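You operate a simulated robot arm through the tools that you are given. There is no shell and no other tool.

Carry out the task below with a simulated robot arm. There is one attempt and no reset: what you move stays moved.

JOB
Load the coiler with the orange rope.
Fine: blue holder on the turntable, pegs up, rope end in the holder's socket, guide arm in.

The check looks at the end state, three seconds after you hand in, the way a careful person would. Anything else that was tipped, shoved, dropped, spilled or broken makes it a failure.

ROBOT AND FRAMES
A 7-joint arm with a two-finger gripper, fixed in place. Base frame: the origin is at the foot of the arm, x ahead of it, y to its left, z up. Lengths are in m, angles in rad, forces in N, time in s.
With the tool pointing down near the work surface it reaches from about 0.36 to 0.78 m from the base axis. Its first joint turns from -2.496 to 2.496 rad. Payload 2.45 kg.
Tool frame: the origin (TCP) lies between the finger pads and is the grasp point; the fingertips stand 0.026 m ahead of it; z points along the fingers, y is the line along which they close. The gripper opens to 0.096 m. The gripper's body begins 0.069 m behind the TCP.
Orientation is that of the tool frame in the base frame, as a unit quaternion [w, x, y, z]. With the fingers straight down and closing along the base's y, the tool's x points along the base's -x, its y along +y and its z along -z.

CONTROLS
- The arm moves only by the tool send_rows. Its argument "plan" is a list of rows, each a list of 7 numbers: the closure, from 0 (fully open) to 1 (shut), then the shift along the tool's x, y, z in m, then the turn, a rotation vector about the tool's x, y, z in rad. In form: [[gripper, tx, ty, tz, ax, ay, az], ...]. A call has 1 to 20 rows; each row shifts and turns the commanded pose from where the row before left it, along the tool's axes as they then stand. A row lasts 0.2 s, in which the tool goes at most 0.05 m and 0.15 rad; a call with a longer step from one row to the next is refused whole, and so is a gripper value outside its range. Where a pose cannot be reached the arm comes as near as it can. A force on the tool above 70 N (or 10 N above the force at the start of the call, whichever is more), or a blocked arm, ends the call early, and 0.2 s more pass. The fingers move at their own pace and stop on an object; they squeeze with about 26 N. The grip force told is the motor's: it shows also when the fingers shut on nothing. Time passes only in rows, and 0.2 s behind the last, so rows that do not move let the fingers close. The reply holds the time, the measured pose of the TCP, the force on the tool along the base axes, the opening and the grip force, in the units named above and with some noise, with the torque about the TCP (base axes, N m) and any sound that the robot's microphone picked up.
- Cameras (640 x 400 px; columns grow to the right, rows downward): "scene" is fixed at [0.221, 0.5013, 1.4502]; the picture's right is [-0.78, -0.62, 0.00], its down [-0.40, 0.51, -0.76] and it looks along [0.47, -0.60, -0.65] (base axes); focal length 258 px, centre (320, 200). "wrist" rides on the gripper at [0.082, 0.003, -0.098] in the tool frame; the picture's right is [-0.04, 1.00, 0.00], its down [-0.73, -0.03, -0.68] and it looks along [-0.68, -0.03, 0.73] (tool axes); focal length 256 px, centre (320, 200). There is no depth. A picture from a camera that has moved, and an enlarged one, comes with that camera's place and axes in the base frame and with its lens.
- snapshot(camera): a new picture of that camera. No time passes.
- raise_lower(by): slides the trunk up (or, below 0, down) by that many m; the arm rides with it, the base frame stays. It gives what a move gives, with no picture.
- close_up(camera, box): a new picture of the part [left, top, right, bottom] of that camera's present view, enlarged. No time passes.
- close_job(): hands the job in; it is judged then, once.

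Nothing tells you positions but the pictures and the camera data. Unless the task says otherwise, let go and move clear before handing in.

The tools are called after "Emit:" as name(argument=value, ...) on one line, values as JSON. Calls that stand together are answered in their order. send_rows: Moves the arm, as the interface text tells. Its arguments: {"type":"object","properties":{"plan":{"type":"array","items":{"type":"array","items":{"type":"number"}}}},"required":["plan"]} The other tools are called the same way: raise_lower (by) slides the trunk up or down; snapshot (camera) takes a picture; close_up (camera, box) takes an enlarged picture of a part of a camera's view; close_job () hands the job in.

At the start:

```text
time: 0.0
tcp_pos: [0.4631, -0.0688, 1.2206]
orientation: [0.0, 0.0, 1.0, 0.0]
force: [0.4, 0.5, -0.5]
torque: [0.01, 0.01, -0.02]
width: 0.096
gripper_force: 0.1
trunk travel left (down, up): [-0.575, 0.065]
```

scene: 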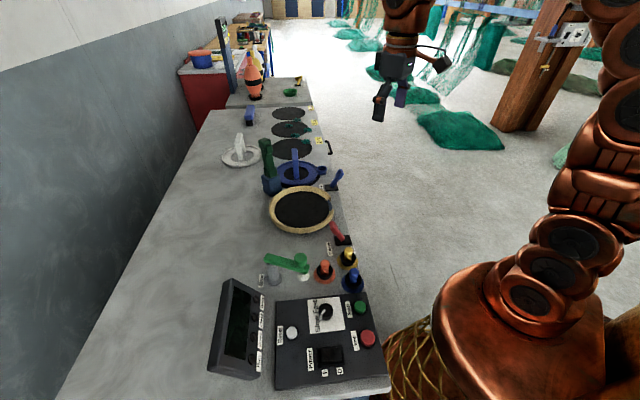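
wrist: 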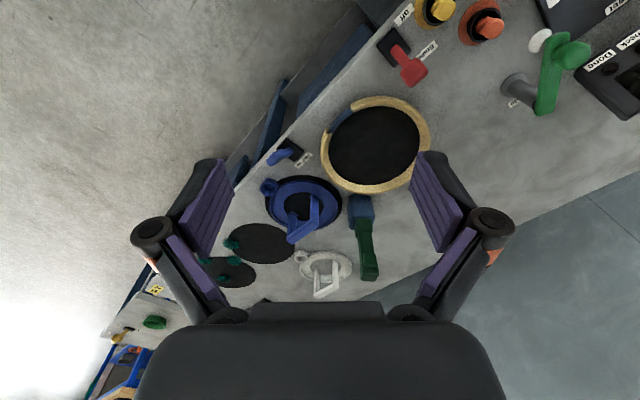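

I see a bench with a control panel, a turntable with a wooden rim, a blue holder, a white holder, several dark pads, and rope spools (red/orange, yellow, blue plugs). I'll take enlarged views first to identify each item.

Emit:
close_up(camera="scene", box=[200, 90, 380, 240])

Emit:
close_up(camera="scene", box=[200, 220, 400, 390])

Emit:
close_up(camera="scene", box=[170, 10, 350, 130])

Emit:
close_up(camera="wrist", box=[180, 80, 460, 310])

Emit:
close_up(camera="wrist", box=[360, 0, 640, 140])

```text
2.67 times, centred on (290, 165) of scene
camera zoom: at [0.221, 0.5013, 1.4502], right [-0.78, -0.62, 0.0], down [-0.4, 0.51, -0.76], along [0.47, -0.6, -0.65], focal length 687 px, centre (400, 293)
```

zoom: 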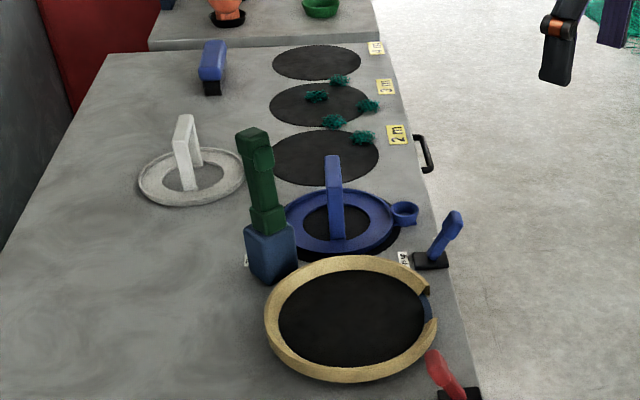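

```text
2.35 times, centred on (300, 305) of scene
camera zoom: at [0.221, 0.5013, 1.4502], right [-0.78, -0.62, 0.0], down [-0.4, 0.51, -0.76], along [0.47, -0.6, -0.65], focal length 606 px, centre (367, -47)
```

zoom: 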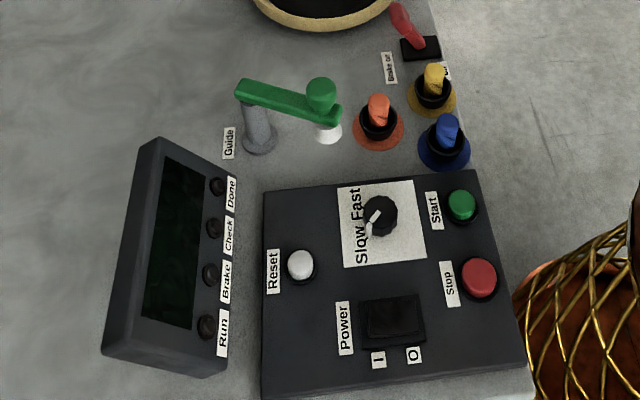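

```text
3.33 times, centred on (260, 70) of scene
camera zoom: at [0.221, 0.5013, 1.4502], right [-0.78, -0.62, 0.0], down [-0.4, 0.51, -0.76], along [0.47, -0.6, -0.65], focal length 859 px, centre (520, 633)
```

zoom: 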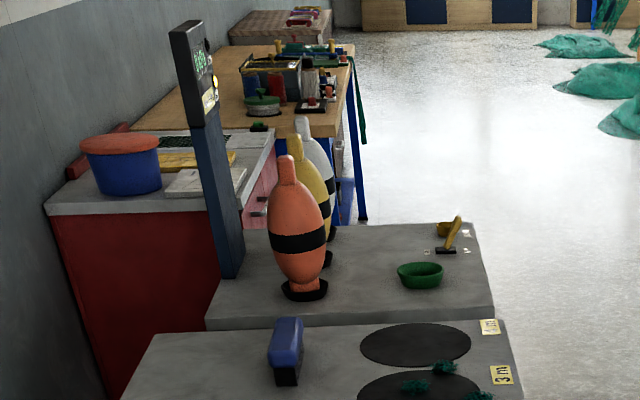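

```text
1.74 times, centred on (320, 195) of wrist
camera zoom: at [0.3805, -0.0664, 1.3183], right [0.04, 1.0, 0.0], down [0.73, -0.03, 0.68], along [0.68, -0.03, -0.73], focal length 445 px, centre (320, 209)
```

zoom: 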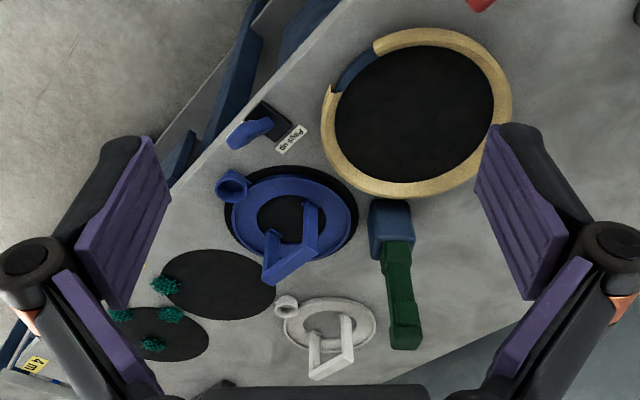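

```text
2.29 times, centred on (500, 70) of wrist
camera zoom: at [0.3805, -0.0664, 1.3183], right [0.04, 1.0, 0.0], down [0.73, -0.03, 0.68], along [0.68, -0.03, -0.73], focal length 585 px, centre (-91, 497)
```

zoom: 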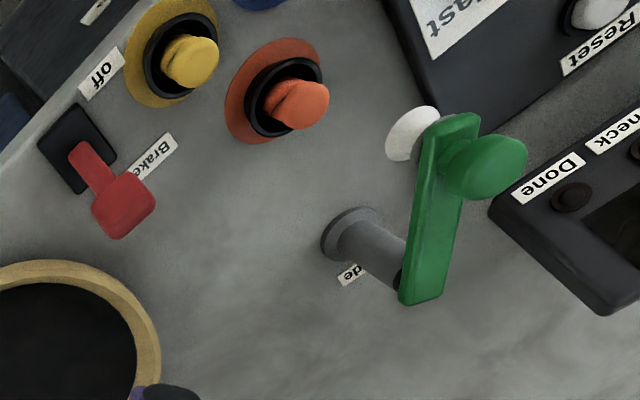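

The bench top is at about z 0.85 and the turntable (wooden rim) near (0.67, 0.03). I'll zoom in more to read the labels and see the mechanisms.

Emit:
close_up(camera="wrist", box=[250, 130, 390, 220])

Emit:
close_up(camera="wrist", box=[310, 80, 440, 200])

Emit:
close_up(camera="scene", box=[260, 170, 360, 240])

Emit:
close_up(camera="scene", box=[255, 225, 375, 305])

Emit:
close_up(camera="scene", box=[210, 280, 390, 385])

Emit:
close_up(camera="scene", box=[215, 95, 350, 190])

```text
4.44 times, centred on (320, 175) of wrist
camera zoom: at [0.3805, -0.0664, 1.3183], right [0.04, 1.0, 0.0], down [0.73, -0.03, 0.68], along [0.68, -0.03, -0.73], focal length 1138 px, centre (320, 311)
```

zoom: 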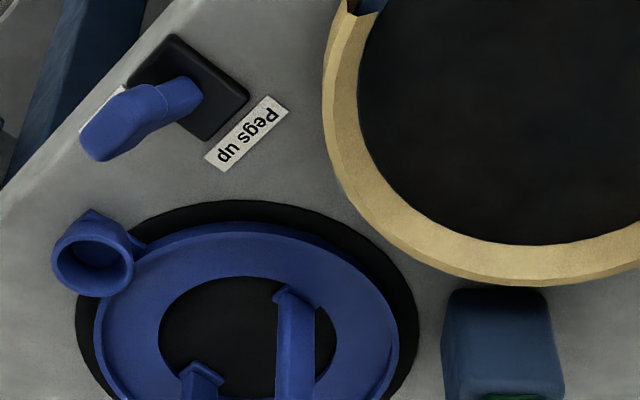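

```text
3.33 times, centred on (375, 140) of wrist
camera zoom: at [0.3805, -0.0664, 1.3183], right [0.04, 1.0, 0.0], down [0.73, -0.03, 0.68], along [0.68, -0.03, -0.73], focal length 853 px, centre (137, 400)
```

zoom: 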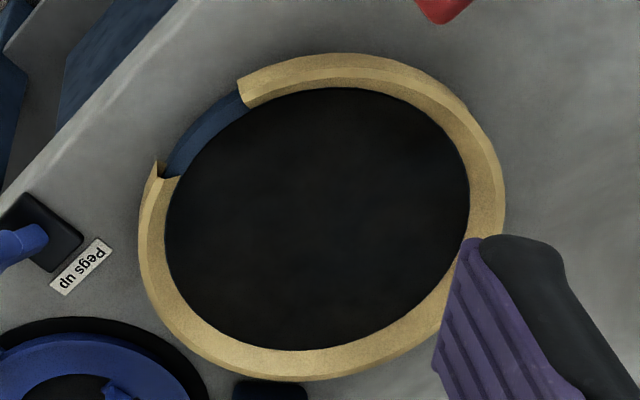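

```text
5.71 times, centred on (310, 205) of scene
camera zoom: at [0.221, 0.5013, 1.4502], right [-0.78, -0.62, 0.0], down [-0.4, 0.51, -0.76], along [0.47, -0.6, -0.65], focal length 1473 px, centre (377, 171)
```

zoom: 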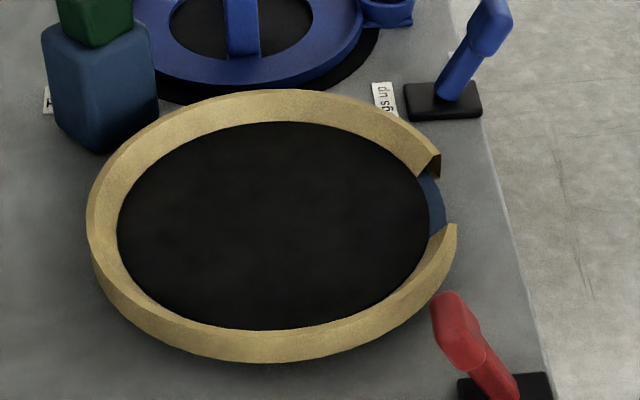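

```text
5.00 times, centred on (315, 265) of scene
camera zoom: at [0.221, 0.5013, 1.4502], right [-0.78, -0.62, 0.0], down [-0.4, 0.51, -0.76], along [0.47, -0.6, -0.65], focal length 1288 px, centre (345, -125)
```

zoom: 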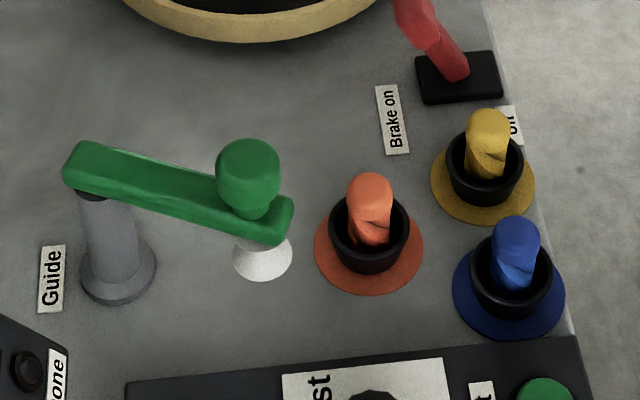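

```text
3.56 times, centred on (300, 332) of scene
camera zoom: at [0.221, 0.5013, 1.4502], right [-0.78, -0.62, 0.0], down [-0.4, 0.51, -0.76], along [0.47, -0.6, -0.65], focal length 916 px, centre (391, -271)
```

zoom: 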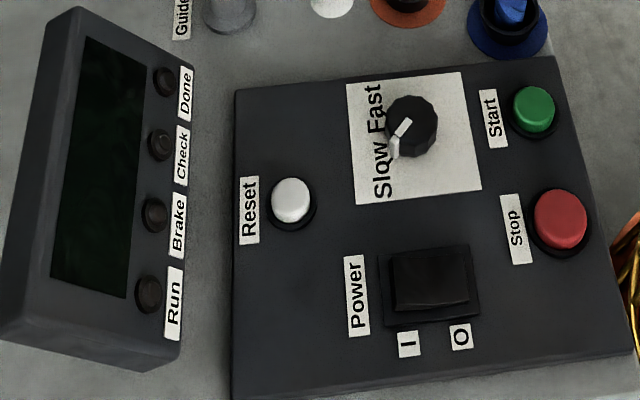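

```text
4.21 times, centred on (282, 142) of scene
camera zoom: at [0.221, 0.5013, 1.4502], right [-0.78, -0.62, 0.0], down [-0.4, 0.51, -0.76], along [0.47, -0.6, -0.65], focal length 1085 px, centre (478, 442)
```

zoom: 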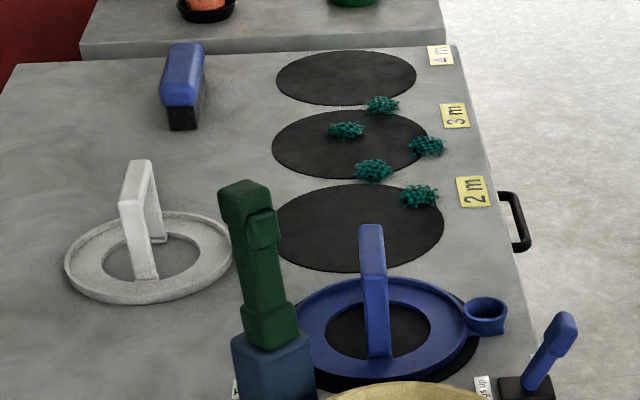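

Working estimate: the blue holder sits near (0.835, -0.13), its arch handle lies along about -42°, and its socket faces the bench edge. The turntable rim has a gap facing the same way. I'll lower the trunk a bit and turn the wrist for a closer look at the holder.

Emit:
raise_lower(by=-0.12)

Emit:
send_rows(plan=[[0, -0.02, 0.0, 0, 0, 0, 0.14], [0, -0.02, 0, 0, 0, 0, 0.14], [0, -0.02, 0, 0, 0, 0, 0.14], [0, -0.02, 0, 0, 0, 0, 0.14], [0, -0.02, 0, 0, 0, 0, 0.14], [0, 0, 0, 0, 0, 0, 0]])

Emit:
snapshot(camera="wrist")

Emit:
snapshot(camera="scene")

```text
time: 1.5
tcp_pos: [0.4634, -0.0692, 1.0997]
orientation: [0.0, -0.001, 1.0, 0.0]
force: [-0.8, 0.1, -0.2]
torque: [0.02, 0.01, -0.04]
width: 0.096
gripper_force: 0.0
trunk travel left (down, up): [-0.455, 0.185]
```

```text
time: 2.9
tcp_pos: [0.5575, -0.0961, 1.0998]
orientation: [0.001, 0.344, 0.939, 0.0]
force: [-0.2, 1.3, 0.2]
torque: [0.01, 0.02, 0.04]
width: 0.096
gripper_force: 0.0
trunk travel left (down, up): [-0.455, 0.185]
```

```text
taken
camera wrist: at [0.497, -0.0418, 1.1983], right [0.68, 0.74, 0.0], down [0.54, -0.5, 0.68], along [0.5, -0.46, -0.73], focal length 256 px, centre (320, 200)
```

wrist: 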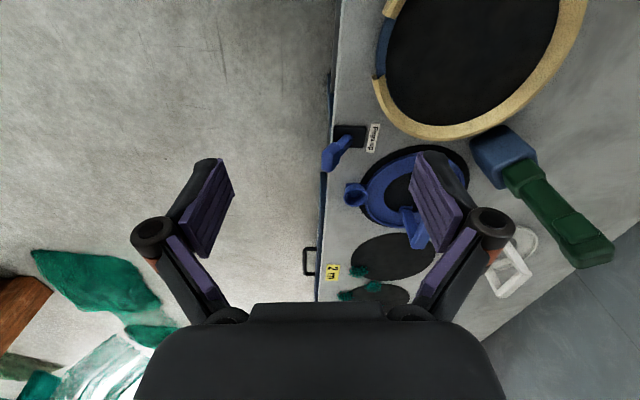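

```text
taken
```

scene: 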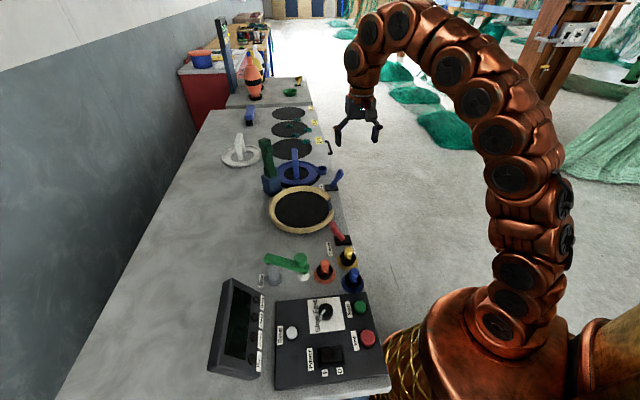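

The bench edge runs along about -45°. I'll zoom in on the holder, lever and turntable from this new pose.

Emit:
close_up(camera="wrist", box=[310, 110, 550, 310])

Emit:
close_up(camera="wrist", box=[350, 0, 620, 160])

Emit:
close_up(camera="scene", box=[255, 130, 355, 195])

```text
2.00 times, centred on (430, 210) of wrist
camera zoom: at [0.497, -0.0418, 1.1983], right [0.68, 0.74, 0.0], down [0.54, -0.5, 0.68], along [0.5, -0.46, -0.73], focal length 512 px, centre (100, 180)
```

zoom: 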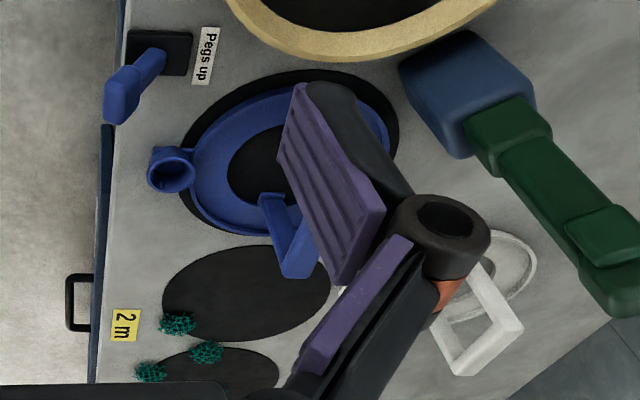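

```text
2.37 times, centred on (485, 80) of wrist
camera zoom: at [0.497, -0.0418, 1.1983], right [0.68, 0.74, 0.0], down [0.54, -0.5, 0.68], along [0.5, -0.46, -0.73], focal length 607 px, centre (-71, 484)
```

zoom: 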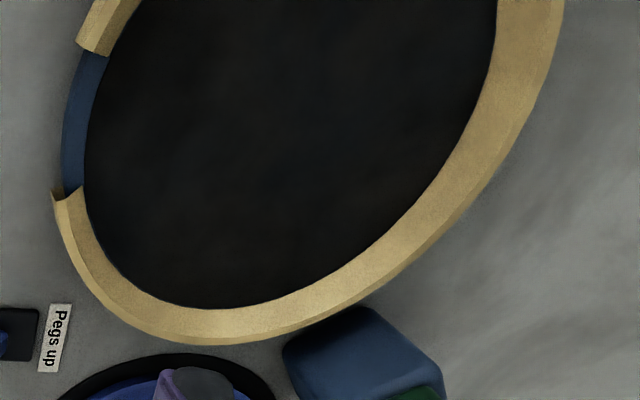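

```text
6.15 times, centred on (305, 162) of scene
camera zoom: at [0.221, 0.5013, 1.4502], right [-0.78, -0.62, 0.0], down [-0.4, 0.51, -0.76], along [0.47, -0.6, -0.65], focal length 1586 px, centre (412, 431)
```

zoom: 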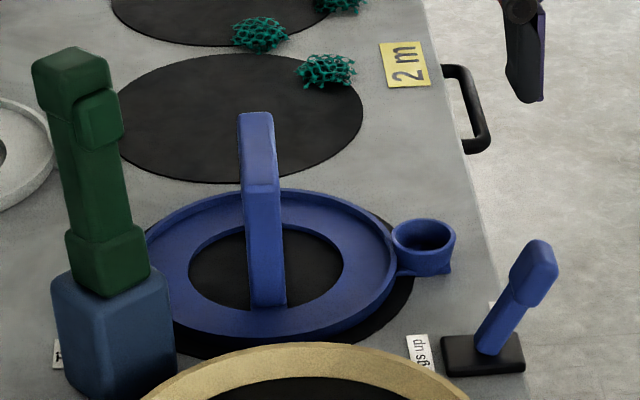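

I want an unobstructed view down onto the holder, so I'll line the tool up with the bench axis and shift sideways until the camera is over the turntable, facing the holder.

Emit:
send_rows(plan=[[0, 0, 0, 0, 0, 0, 0.084], [0, 0, 0.033, 0, 0, 0, 0], [0, 0, 0.033, 0, 0, 0, 0], [0, 0, 0.033, 0, 0, 0, 0], [0, 0, 0.033, 0, 0, 0, 0], [0, 0, 0.033, 0, 0, 0, 0], [0, 0, 0, 0, 0, 0, 0]])

Emit:
snapshot(camera="wrist")

Emit:
close_up(camera="wrist", box=[220, 80, 420, 210])

Emit:
close_up(camera="wrist", box=[220, 180, 420, 305])

```text
time: 4.5
tcp_pos: [0.6103, -0.0433, 1.0914]
orientation: [0.0, 0.382, 0.924, 0.0]
force: [0.7, 0.1, -0.1]
torque: [0.0, -0.02, 0.01]
width: 0.0962
gripper_force: 0.2
out of reach, approached as far as the arm can: row 3, 4, 5, 6
trunk travel left (down, up): [-0.455, 0.185]
```

```text
taken
camera wrist: at [0.5539, 0.0166, 1.1895], right [0.73, 0.68, 0.0], down [0.5, -0.54, 0.68], along [0.46, -0.5, -0.73], focal length 256 px, centre (320, 200)
```

wrist: 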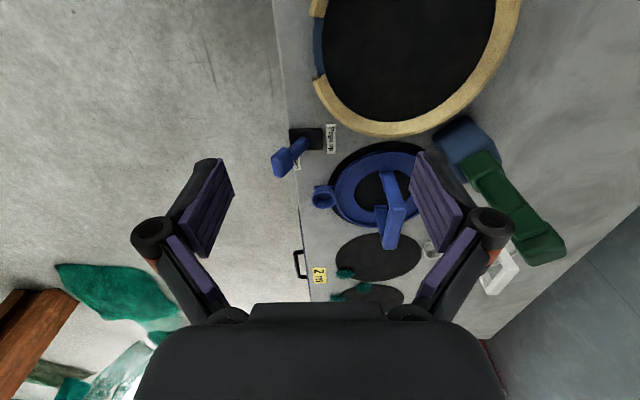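

```text
3.08 times, centred on (320, 145) of wrist
camera zoom: at [0.5539, 0.0166, 1.1895], right [0.73, 0.68, 0.0], down [0.5, -0.54, 0.68], along [0.46, -0.5, -0.73], focal length 788 px, centre (320, 369)
```

zoom: 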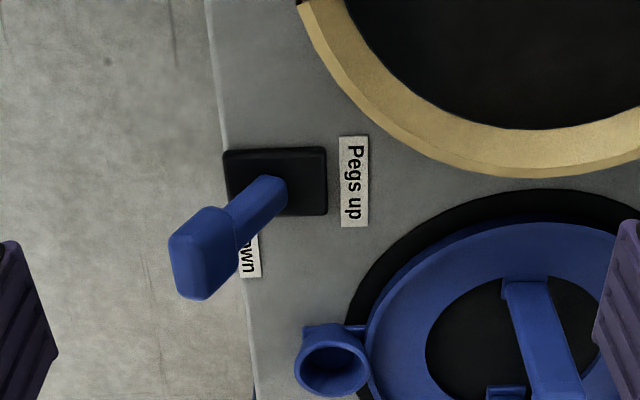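

```text
3.20 times, centred on (320, 242) of wrist
camera zoom: at [0.5539, 0.0166, 1.1895], right [0.73, 0.68, 0.0], down [0.5, -0.54, 0.68], along [0.46, -0.5, -0.73], focal length 819 px, centre (320, 64)
```

zoom: 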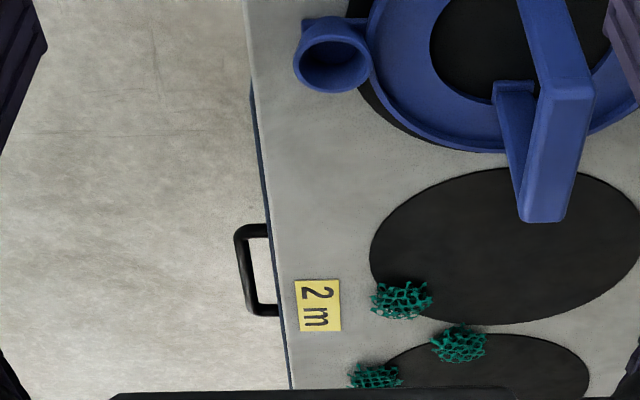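

The lever labels read "Pegs up" on the inner side and "down" on the outer side, and the lever is currently down. I'll zoom in on the socket and ring to get the holder's exact orientation.

Emit:
close_up(camera="wrist", box=[300, 130, 430, 255])

Emit:
close_up(camera="scene", box=[270, 155, 345, 200])

Emit:
close_up(camera="wrist", box=[300, 0, 530, 140])

```text
3.20 times, centred on (365, 192) of wrist
camera zoom: at [0.5539, 0.0166, 1.1895], right [0.73, 0.68, 0.0], down [0.5, -0.54, 0.68], along [0.46, -0.5, -0.73], focal length 819 px, centre (176, 224)
```

zoom: 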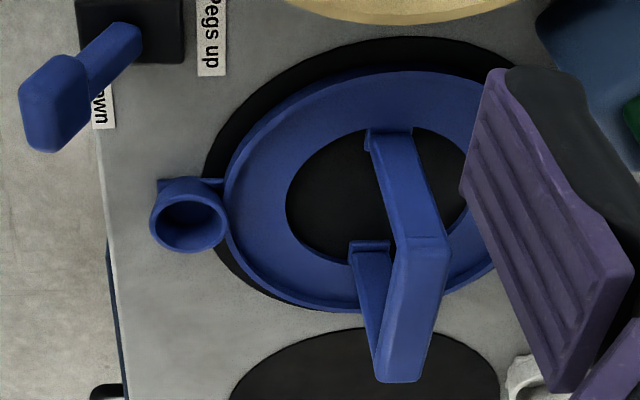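

```text
8.53 times, centred on (308, 178) of scene
camera zoom: at [0.221, 0.5013, 1.4502], right [-0.78, -0.62, 0.0], down [-0.4, 0.51, -0.76], along [0.47, -0.6, -0.65], focal length 2199 px, centre (427, 392)
```

zoom: 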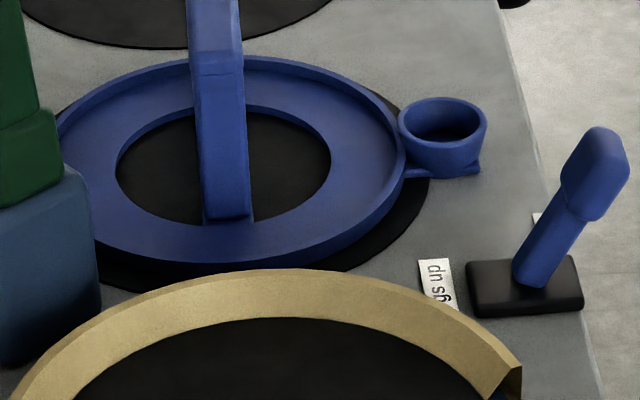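

```text
2.78 times, centred on (415, 70) of wrist
camera zoom: at [0.5539, 0.0166, 1.1895], right [0.73, 0.68, 0.0], down [0.5, -0.54, 0.68], along [0.46, -0.5, -0.73], focal length 712 px, centre (56, 562)
```

zoom: 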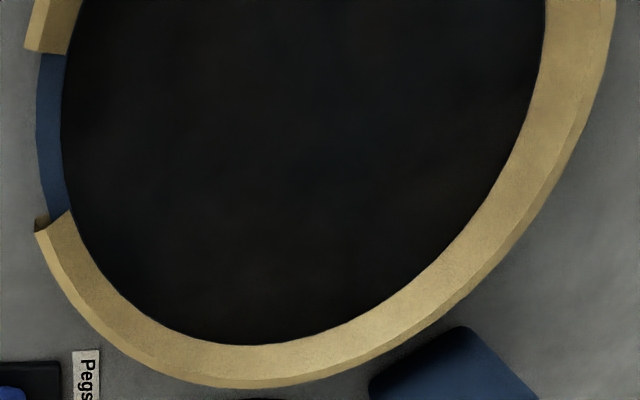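

I have the key positions in bench coordinates, with u along the bench and w into it. The holder is at (0.683, 0.503) with its arch top at z≈0.938, and the turntable centre is at (0.451, 0.496) with its gap facing me. The holder is near the reach limit, so I'll raise the trunk and tilt the tool along the arch plane.

Emit:
raise_lower(by=0.185)

Emit:
send_rows(plan=[[0, 0, 0, 0.05, 0, 0, 0], [0, 0, 0, 0.05, 0, 0, 0], [0, 0, 0, 0.05, 0, 0, 0], [0, 0, 0, 0.05, 0, 0, 0], [0.4, 0, 0, 0, 0, -0.15, 0], [0.4, 0, 0, 0, 0, -0.15, 0], [0.4, 0, 0, 0, 0, -0.15, 0], [0.4, 0, 0, 0, 0, -0.15, 0], [0.4, 0, 0, 0, 0, 0, 0]])

Emit:
snapshot(camera="wrist")

Emit:
snapshot(camera="scene")

```text
time: 6.5
tcp_pos: [0.6113, -0.0443, 1.2759]
orientation: [0.0, 0.382, 0.924, 0.001]
force: [0.5, 1.3, 0.7]
torque: [-0.01, 0.01, -0.01]
width: 0.096
gripper_force: 0.0
trunk travel left (down, up): [-0.64, 0.0]
```

```text
time: 8.5
tcp_pos: [0.6103, -0.0436, 1.0777]
orientation: [0.274, 0.365, 0.883, -0.113]
force: [0.9, 0.6, 0.0]
torque: [-0.01, 0.02, 0.01]
width: 0.0578
gripper_force: 0.0
trunk travel left (down, up): [-0.64, 0.0]
```

```text
taken
camera wrist: at [0.5247, 0.0462, 1.1119], right [0.73, 0.68, 0.02], down [0.14, -0.18, 0.97], along [0.67, -0.71, -0.22], focal length 256 px, centre (320, 200)
```

wrist: 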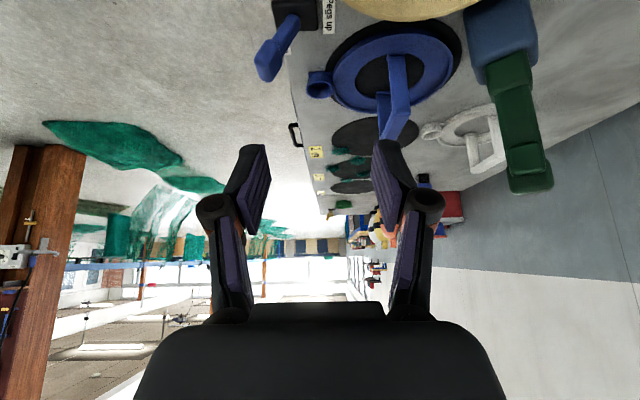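

```text
taken
```

scene: 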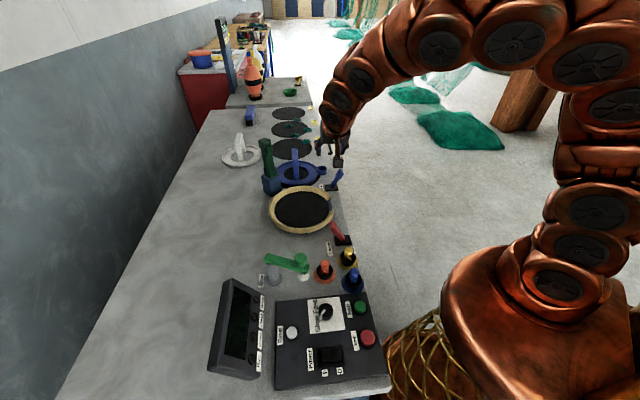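

The tilt worked. I'll move toward the holder along a line that stays clear of the tall green-handled tool, then line up with the arch.

Emit:
send_rows(plan=[[0.4, -0.02302, 0.00983, 0.03145, 0, 0, 0], [0.4, -0.02302, 0.00983, 0.03145, 0, 0, 0], [0.4, -0.02302, 0.00983, 0.03145, 0, 0, 0], [0.4, -0.02302, 0.00983, 0.03145, 0, 0, 0], [0.4, -0.02302, 0.00983, 0.03145, 0, 0, 0], [0.4, -0.02302, 0.00983, 0.03145, 0, 0, 0], [0.4, 0, 0, 0, 0, 0, 0]])

Emit:
snapshot(camera="wrist")

Emit:
close_up(camera="scene", box=[220, 100, 380, 200])

```text
time: 10.1
tcp_pos: [0.8078, -0.1569, 0.9978]
orientation: [0.272, 0.367, 0.883, -0.113]
force: [0.4, -0.7, 0.6]
torque: [-0.01, 0.0, 0.01]
width: 0.0575
gripper_force: 0.0
trunk travel left (down, up): [-0.64, 0.0]
```

```text
taken
camera wrist: at [0.7231, -0.0682, 1.0331], right [0.73, 0.68, 0.02], down [0.14, -0.18, 0.97], along [0.67, -0.71, -0.22], focal length 256 px, centre (320, 200)
```

wrist: 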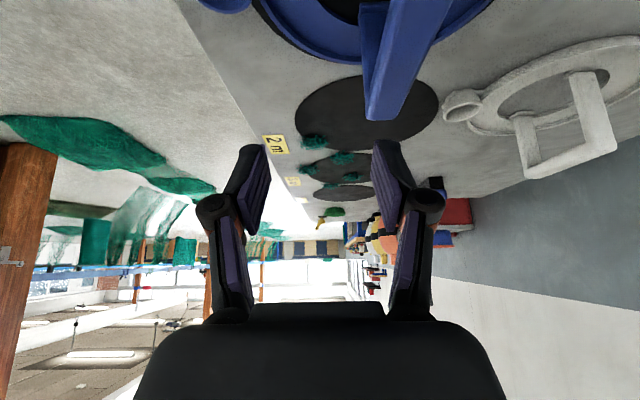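

```text
4.00 times, centred on (300, 150) of scene
camera zoom: at [0.221, 0.5013, 1.4502], right [-0.78, -0.62, 0.0], down [-0.4, 0.51, -0.76], along [0.47, -0.6, -0.65], focal length 1031 px, centre (400, 400)
```

zoom: 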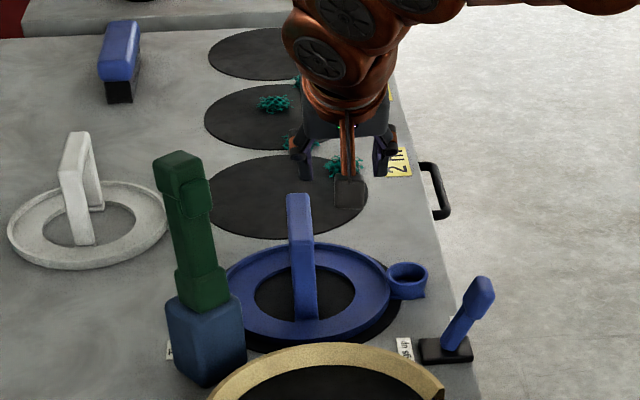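

I'm beside the holder and within reach. I'll zoom in to measure the arch's exact position and yaw before lining up.

Emit:
close_up(camera="wrist", box=[330, 0, 490, 130])

```text
3.08 times, centred on (410, 65) of wrist
camera zoom: at [0.7231, -0.0682, 1.0331], right [0.73, 0.68, 0.02], down [0.14, -0.18, 0.97], along [0.67, -0.71, -0.22], focal length 788 px, centre (43, 615)
```

zoom: 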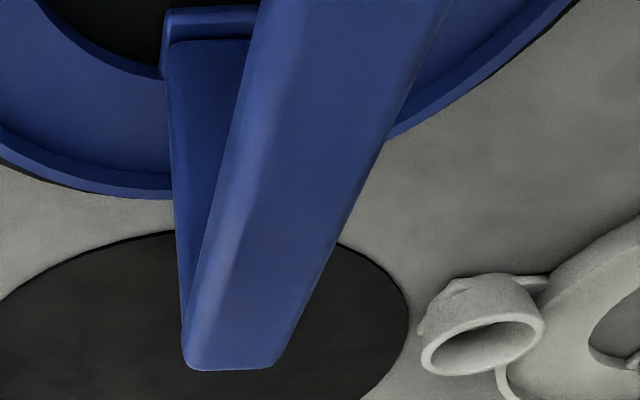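

The arch centreline is at w≈0.5025, within about 1.5° of the tool axis. I'll shift over it and check before descending.

Emit:
send_rows(plan=[[0.4, 0, 0.021, 0, 0, 0, 0], [0.4, 0, 0.021, 0, 0, 0, 0], [0.4, 0.0113, 0, 0.0165, 0, 0, 0], [0.4, 0, 0, 0, 0, 0, 0]])

Emit:
snapshot(camera="wrist")

Emit:
close_up(camera="scene", box=[240, 100, 360, 190])

```text
time: 11.1
tcp_pos: [0.8383, -0.1283, 0.9788]
orientation: [0.273, 0.364, 0.883, -0.113]
force: [0.4, -0.1, 0.0]
torque: [0.0, 0.03, -0.01]
width: 0.0577
gripper_force: 0.1
trunk travel left (down, up): [-0.64, 0.0]
```

```text
taken
camera wrist: at [0.7522, -0.0388, 1.0142], right [0.73, 0.68, 0.02], down [0.14, -0.18, 0.97], along [0.67, -0.71, -0.22], focal length 256 px, centre (320, 200)
```

wrist: 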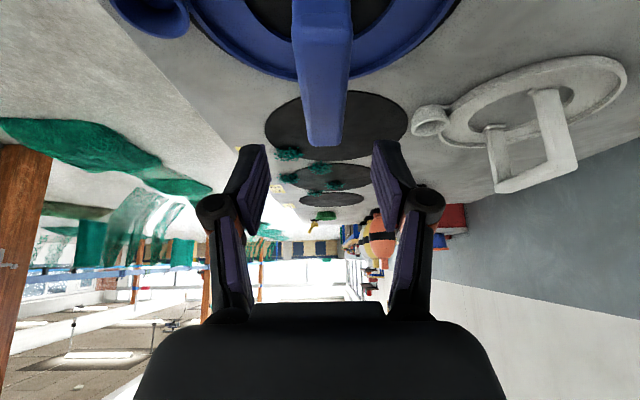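

```text
4.44 times, centred on (300, 145) of scene
camera zoom: at [0.221, 0.5013, 1.4502], right [-0.78, -0.62, 0.0], down [-0.4, 0.51, -0.76], along [0.47, -0.6, -0.65], focal length 1145 px, centre (409, 444)
```

zoom: 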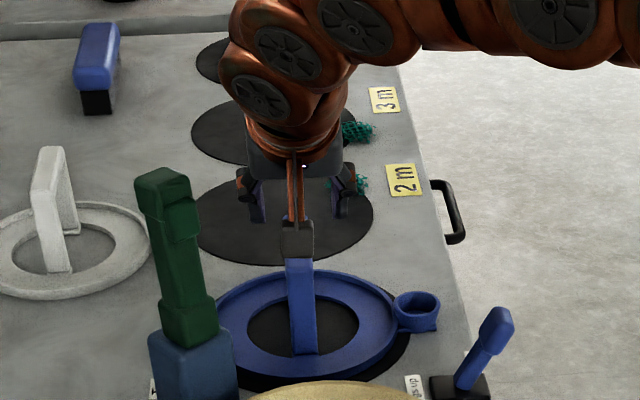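

The arch is centred between the fingers. I'll descend to grasp height and close.

Emit:
send_rows(plan=[[0.4, 0.01, 0, 0.0146, 0, 0, 0], [0.4, 0.01, 0, 0.0146, 0, 0, 0], [0.4, 0.01, 0, 0.0145, 0, 0, 0], [0.4, 0, 0, 0, 0, 0, 0]])

Emit:
snapshot(camera="wrist")

Emit:
close_up(camera="scene", box=[240, 100, 360, 190])

```text
time: 12.1
tcp_pos: [0.8361, -0.1277, 0.9263]
orientation: [0.273, 0.366, 0.882, -0.113]
force: [-0.7, -0.9, -0.3]
torque: [0.02, 0.01, 0.0]
width: 0.0578
gripper_force: 0.1
trunk travel left (down, up): [-0.64, 0.0]
```

```text
taken
camera wrist: at [0.751, -0.0386, 0.9608], right [0.73, 0.68, 0.02], down [0.14, -0.18, 0.97], along [0.67, -0.71, -0.22], focal length 256 px, centre (320, 200)
```

wrist: 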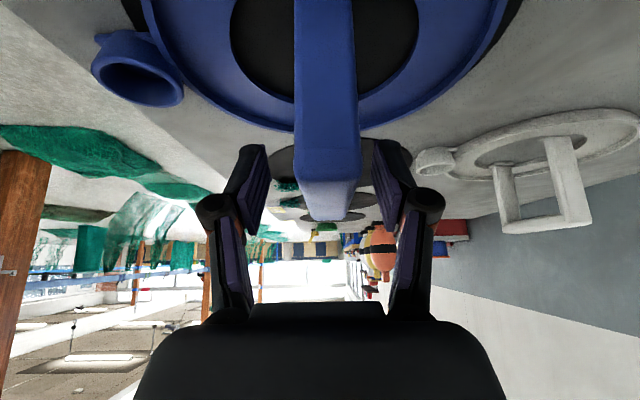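

```text
4.44 times, centred on (300, 145) of scene
camera zoom: at [0.221, 0.5013, 1.4502], right [-0.78, -0.62, 0.0], down [-0.4, 0.51, -0.76], along [0.47, -0.6, -0.65], focal length 1145 px, centre (409, 444)
```

zoom: 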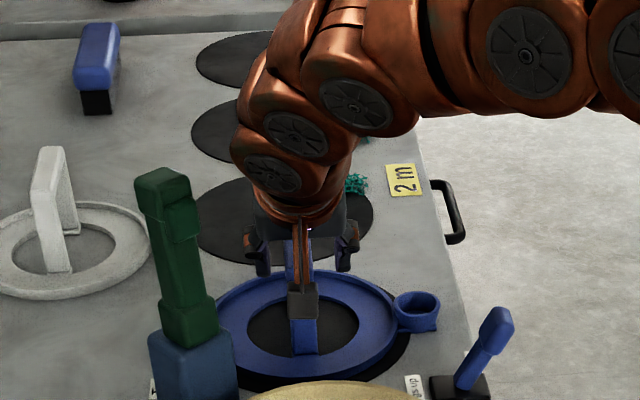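

The fingers are straddling the middle of the arch bar, so I'm closing the gripper.

Emit:
send_rows(plan=[[1, 0, 0, 0, 0, 0, 0], [1, 0, 0, 0, 0, 0, 0], [1, 0, 0, 0, 0, 0, 0], [1, 0, 0, 0, 0, 0, 0], [1, 0, 0, 0, 0, 0, 0]])

Emit:
snapshot(camera="wrist")

```text
time: 13.3
tcp_pos: [0.8362, -0.1278, 0.926]
orientation: [0.273, 0.365, 0.883, -0.113]
force: [1.0, 0.3, 3.3]
torque: [-0.03, 0.02, -0.15]
width: 0.0225
gripper_force: 26.1
trunk travel left (down, up): [-0.64, 0.0]
```

```text
taken
camera wrist: at [0.7509, -0.0385, 0.961], right [0.73, 0.68, 0.02], down [0.14, -0.18, 0.97], along [0.67, -0.71, -0.22], focal length 256 px, centre (320, 200)
```

wrist: 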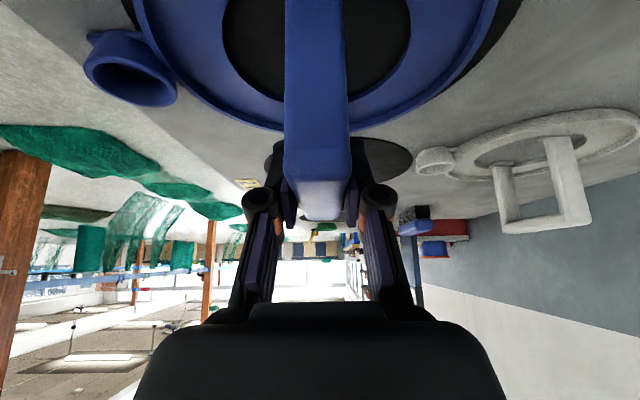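

The holder is gripped (width 22.5 mm, 26 N). I'll lift it a little and check that it hangs level.

Emit:
send_rows(plan=[[1, -0.0057, 0, -0.00825, 0, 0, 0], [1, -0.0057, 0, -0.00825, 0, 0, 0], [1, -0.0113, 0, -0.0165, 0, 0, 0], [1, 0, 0, 0, 0, 0, 0]])

Emit:
snapshot(camera="wrist")

Emit:
close_up(camera="scene", box=[240, 100, 360, 190])

```text
time: 14.3
tcp_pos: [0.8373, -0.1259, 0.9663]
orientation: [0.273, 0.365, 0.883, -0.113]
force: [-0.2, 0.1, -1.1]
torque: [0.01, -0.01, -0.03]
width: 0.0227
gripper_force: 26.1
trunk travel left (down, up): [-0.64, 0.0]
```

```text
taken
camera wrist: at [0.7523, -0.0378, 1.0014], right [0.73, 0.68, 0.02], down [0.14, -0.18, 0.97], along [0.67, -0.71, -0.22], focal length 256 px, centre (320, 200)
```

wrist: 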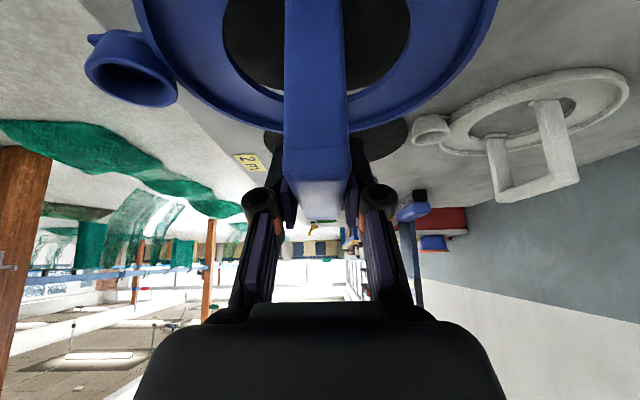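

```text
4.44 times, centred on (300, 145) of scene
camera zoom: at [0.221, 0.5013, 1.4502], right [-0.78, -0.62, 0.0], down [-0.4, 0.51, -0.76], along [0.47, -0.6, -0.65], focal length 1145 px, centre (409, 444)
```

zoom: 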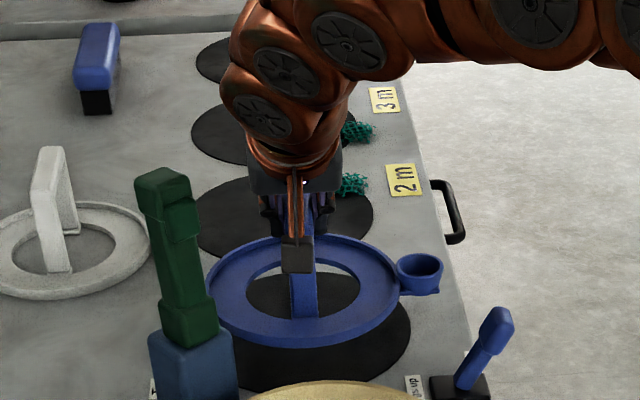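

The holder is up and level. I'll raise it further while shifting toward me to clear the green tool and the lever, then carry it along the bench to the turntable.

Emit:
send_rows(plan=[[1, -0.0177, -0.02, -0.0259, 0, 0, 0], [1, -0.0177, -0.02, -0.0259, 0, 0, 0], [1, -0.0177, -0.02, -0.0259, 0, 0, 0], [1, 0, 0, 0, 0, 0, 0]])

Emit:
send_rows(plan=[[1, 0.0318, 0, -0.0218, 0, 0, 0], [1, 0.0318, 0, -0.0218, 0, 0, 0], [1, 0.0318, 0, -0.0218, 0, 0, 0], [1, 0.0318, 0, -0.0218, 0, 0, 0], [1, 0.0318, 0, -0.0218, 0, 0, 0], [1, 0.0318, 0, -0.0218, 0, 0, 0], [1, 0, 0, 0, 0, 0, 0]])

Emit:
snapshot(camera="scene")

Emit:
snapshot(camera="wrist")

```text
time: 15.3
tcp_pos: [0.7958, -0.1713, 1.0584]
orientation: [0.273, 0.365, 0.883, -0.112]
force: [0.1, -0.3, -1.8]
torque: [-0.01, -0.03, 0.01]
width: 0.0225
gripper_force: 26.1
trunk travel left (down, up): [-0.64, 0.0]
```

```text
time: 16.9
tcp_pos: [0.6322, -0.0076, 1.0616]
orientation: [0.274, 0.365, 0.882, -0.114]
force: [0.3, 0.6, -1.9]
torque: [0.0, 0.02, 0.02]
width: 0.0223
gripper_force: 25.9
trunk travel left (down, up): [-0.64, 0.0]
```

```text
taken
```

scene: 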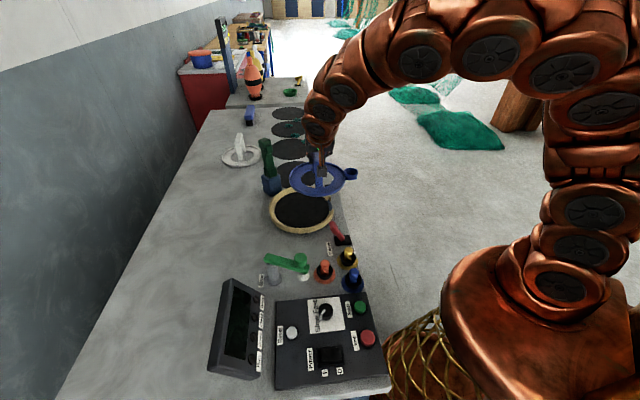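

```text
taken
camera wrist: at [0.5462, 0.0818, 1.0958], right [0.73, 0.68, 0.02], down [0.14, -0.18, 0.97], along [0.67, -0.71, -0.22], focal length 256 px, centre (320, 200)
```

wrist: 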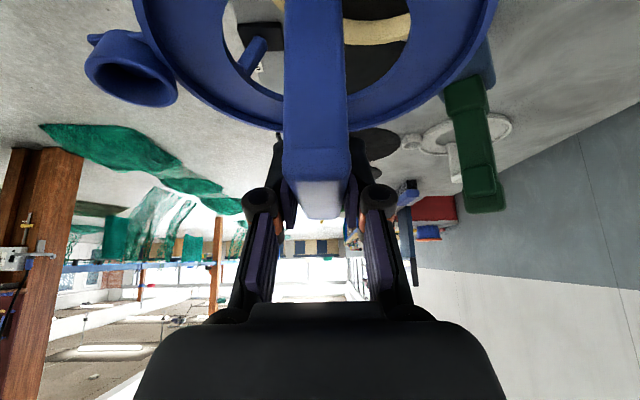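

The holder is over the turntable area with its socket still facing the gap direction. I'll move it over the turntable centre and come down partway to check alignment.

Emit:
send_rows(plan=[[1, 0.0119, 0.0179, 0.0161, 0, 0, 0], [1, 0.0119, 0.0179, 0.0161, 0, 0, 0], [1, 0.0119, 0.0179, 0.0161, 0, 0, 0], [1, 0.0085, 0, 0.0124, 0, 0, 0], [1, 0.0085, 0, 0.0124, 0, 0, 0], [1, 0, 0, 0, 0, 0, 0]])

Emit:
close_up(camera="scene", box=[255, 140, 365, 240])

Emit:
snapshot(camera="wrist")

```text
time: 18.3
tcp_pos: [0.6659, 0.0343, 0.9695]
orientation: [0.271, 0.366, 0.883, -0.113]
force: [0.9, 0.8, -1.8]
torque: [0.0, 0.02, -0.01]
width: 0.0222
gripper_force: 26.1
trunk travel left (down, up): [-0.64, 0.0]
```

```text
4.00 times, centred on (310, 190) of scene
camera zoom: at [0.221, 0.5013, 1.4502], right [-0.78, -0.62, 0.0], down [-0.4, 0.51, -0.76], along [0.47, -0.6, -0.65], focal length 1031 px, centre (360, 240)
```

zoom: 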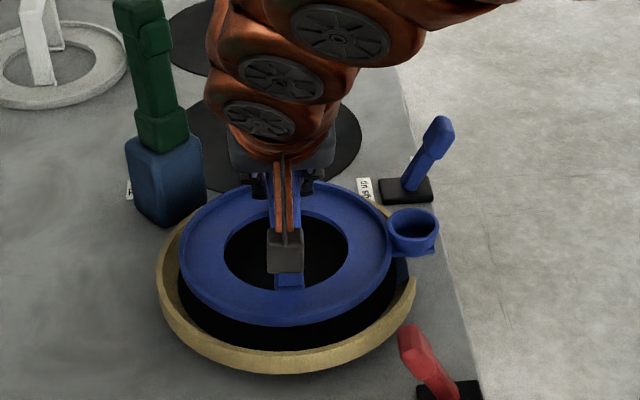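

```text
taken
camera wrist: at [0.5814, 0.123, 1.0047], right [0.73, 0.68, 0.02], down [0.14, -0.18, 0.97], along [0.67, -0.71, -0.22], focal length 256 px, centre (320, 200)
```

wrist: 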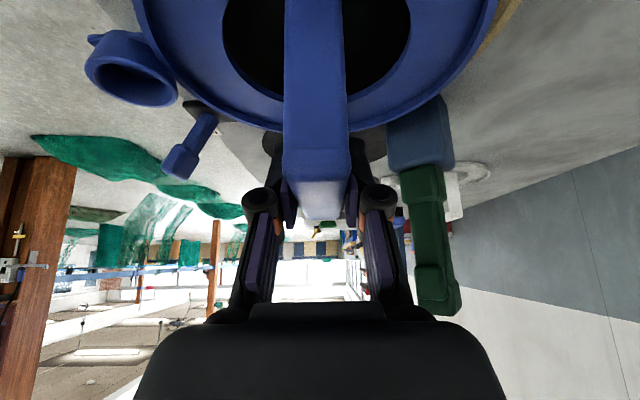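

The holder is hovering about 3 cm above its seat and looks nearly concentric. I'll zoom in to fine-tune before lowering.

Emit:
close_up(camera="scene", box=[262, 175, 342, 238])

Emit:
close_up(camera="wrist", box=[70, 0, 270, 130])

Emit:
close_up(camera="wrist", box=[380, 0, 560, 130])

```text
6.35 times, centred on (302, 206) of scene
camera zoom: at [0.221, 0.5013, 1.4502], right [-0.78, -0.62, 0.0], down [-0.4, 0.51, -0.76], along [0.47, -0.6, -0.65], focal length 1636 px, centre (434, 159)
```

zoom: 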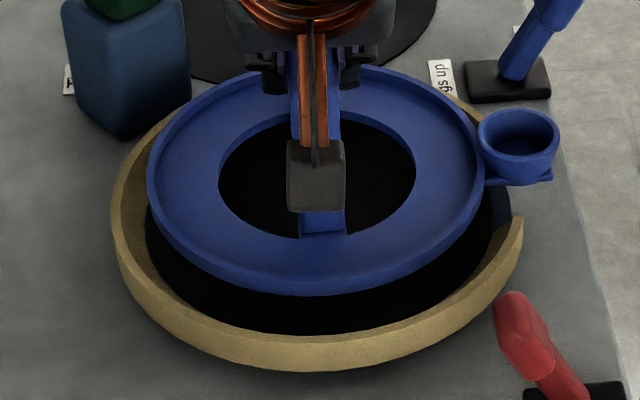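

```text
3.08 times, centred on (170, 65) of wrist
camera zoom: at [0.5814, 0.123, 1.0047], right [0.73, 0.68, 0.02], down [0.14, -0.18, 0.97], along [0.67, -0.71, -0.22], focal length 788 px, centre (782, 615)
```

zoom: 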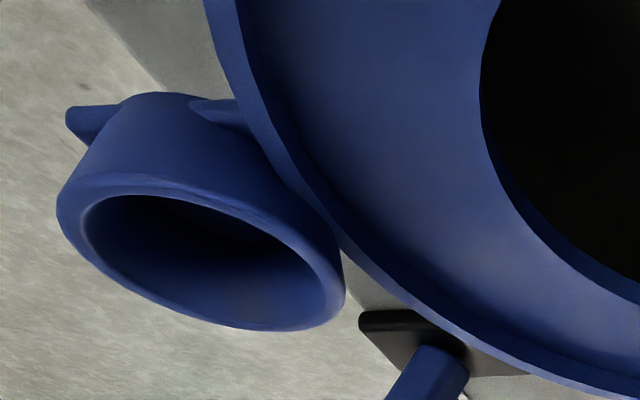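

```text
3.08 times, centred on (470, 65) of wrist
camera zoom: at [0.5814, 0.123, 1.0047], right [0.73, 0.68, 0.02], down [0.14, -0.18, 0.97], along [0.67, -0.71, -0.22], focal length 788 px, centre (-142, 615)
```

zoom: 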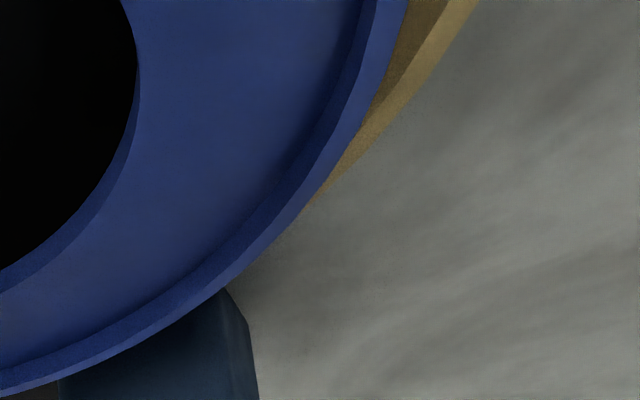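

I'll shift slightly along the bench (+5 mm), lower to just above the rim, and compare again.

Emit:
send_rows(plan=[[1, 0.0027, 0, 0.0127, 0, 0, 0], [1, 0, 0, 0, 0, 0, 0]])

Emit:
close_up(camera="scene", box=[262, 175, 342, 238])

Emit:
close_up(camera="wrist", box=[380, 0, 560, 130])

Emit:
close_up(camera="wrist", box=[70, 0, 270, 130])

```text
time: 18.9
tcp_pos: [0.6706, 0.0298, 0.9567]
orientation: [0.274, 0.364, 0.883, -0.112]
force: [-0.6, -0.9, -2.1]
torque: [0.02, 0.02, 0.01]
width: 0.0225
gripper_force: 26.6
trunk travel left (down, up): [-0.64, 0.0]
```

```text
6.35 times, centred on (302, 206) of scene
camera zoom: at [0.221, 0.5013, 1.4502], right [-0.78, -0.62, 0.0], down [-0.4, 0.51, -0.76], along [0.47, -0.6, -0.65], focal length 1636 px, centre (434, 159)
```

zoom: 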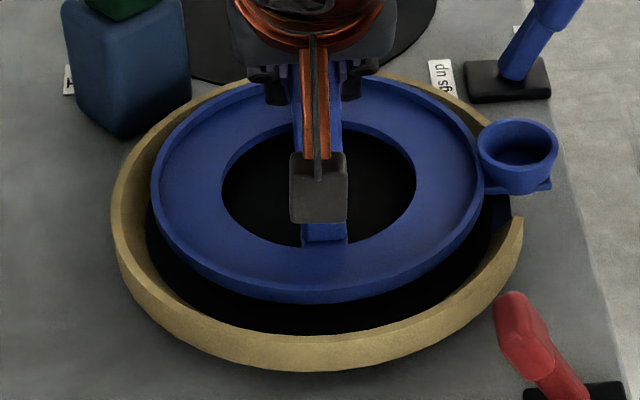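

```text
3.08 times, centred on (470, 65) of wrist
camera zoom: at [0.5851, 0.1181, 0.9926], right [0.73, 0.68, 0.02], down [0.14, -0.18, 0.97], along [0.67, -0.71, -0.22], focal length 788 px, centre (-142, 615)
```

zoom: 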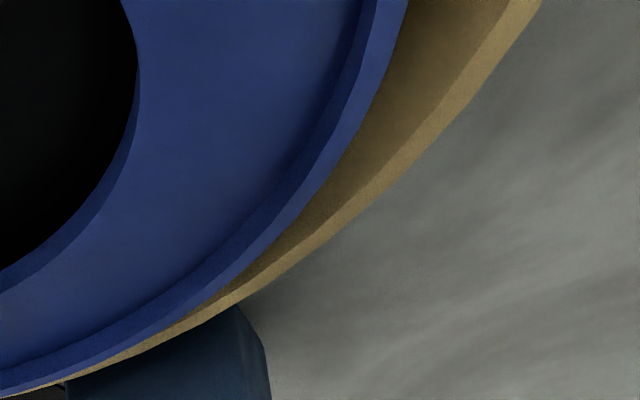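

```text
3.08 times, centred on (170, 65) of wrist
camera zoom: at [0.5851, 0.1181, 0.9926], right [0.73, 0.68, 0.02], down [0.14, -0.18, 0.97], along [0.67, -0.71, -0.22], focal length 788 px, centre (782, 615)
```

zoom: 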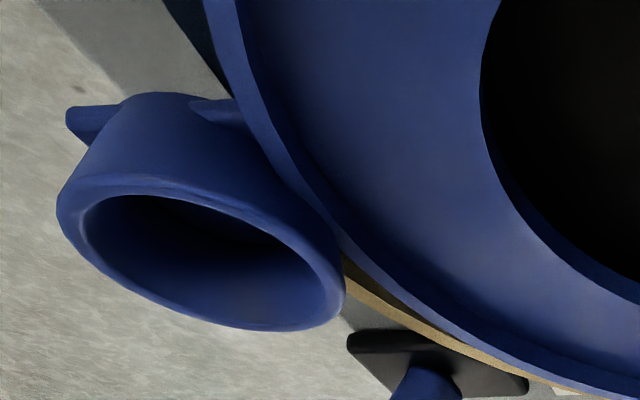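

It looks concentric. I'll shift 2.5 mm back so the cup is centred in the rim gap, then lower in small steps while watching the force.

Emit:
send_rows(plan=[[1, 0.0021, 0, -0.0015, 0, 0, 0], [1, 0.00226, 0, 0.0033, 0, 0, 0], [1, 0.00226, 0, 0.0033, 0, 0, 0], [1, 0.00226, 0, 0.0033, 0, 0, 0], [1, 0, 0, 0, 0, 0, 0]])

Emit:
close_up(camera="scene", box=[262, 175, 342, 238])

Emit:
close_up(camera="wrist", box=[70, 0, 270, 130])

```text
time: 20.1
tcp_pos: [0.6681, 0.032, 0.9486]
orientation: [0.274, 0.364, 0.883, -0.111]
force: [-0.4, 6.2, 21.6]
torque: [-0.23, -0.12, -0.02]
width: 0.0226
gripper_force: 26.0
trunk travel left (down, up): [-0.64, 0.0]
```

```text
6.35 times, centred on (302, 206) of scene
camera zoom: at [0.221, 0.5013, 1.4502], right [-0.78, -0.62, 0.0], down [-0.4, 0.51, -0.76], along [0.47, -0.6, -0.65], focal length 1636 px, centre (434, 159)
```

zoom: 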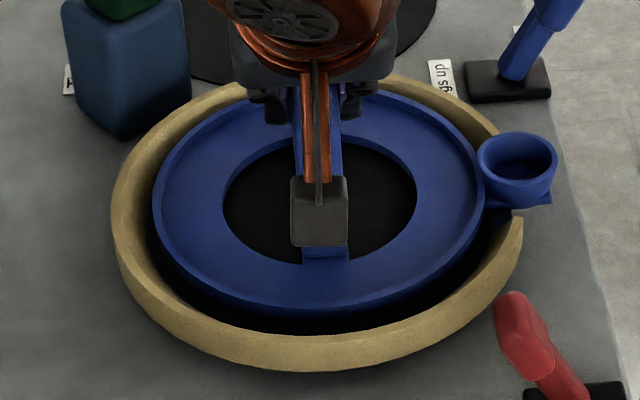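

```text
3.08 times, centred on (170, 65) of wrist
camera zoom: at [0.583, 0.1208, 0.9825], right [0.73, 0.69, 0.03], down [0.13, -0.18, 0.97], along [0.67, -0.71, -0.22], focal length 788 px, centre (782, 615)
```

zoom: 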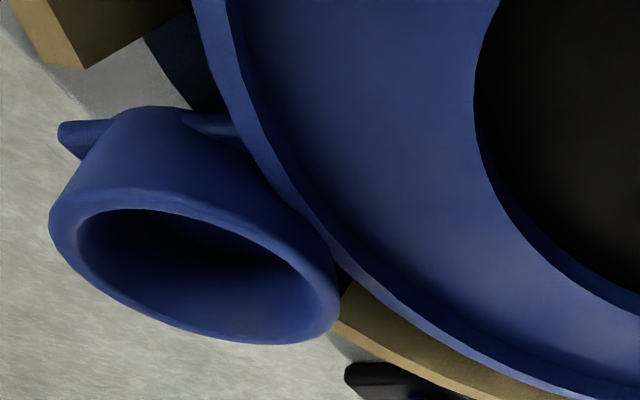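

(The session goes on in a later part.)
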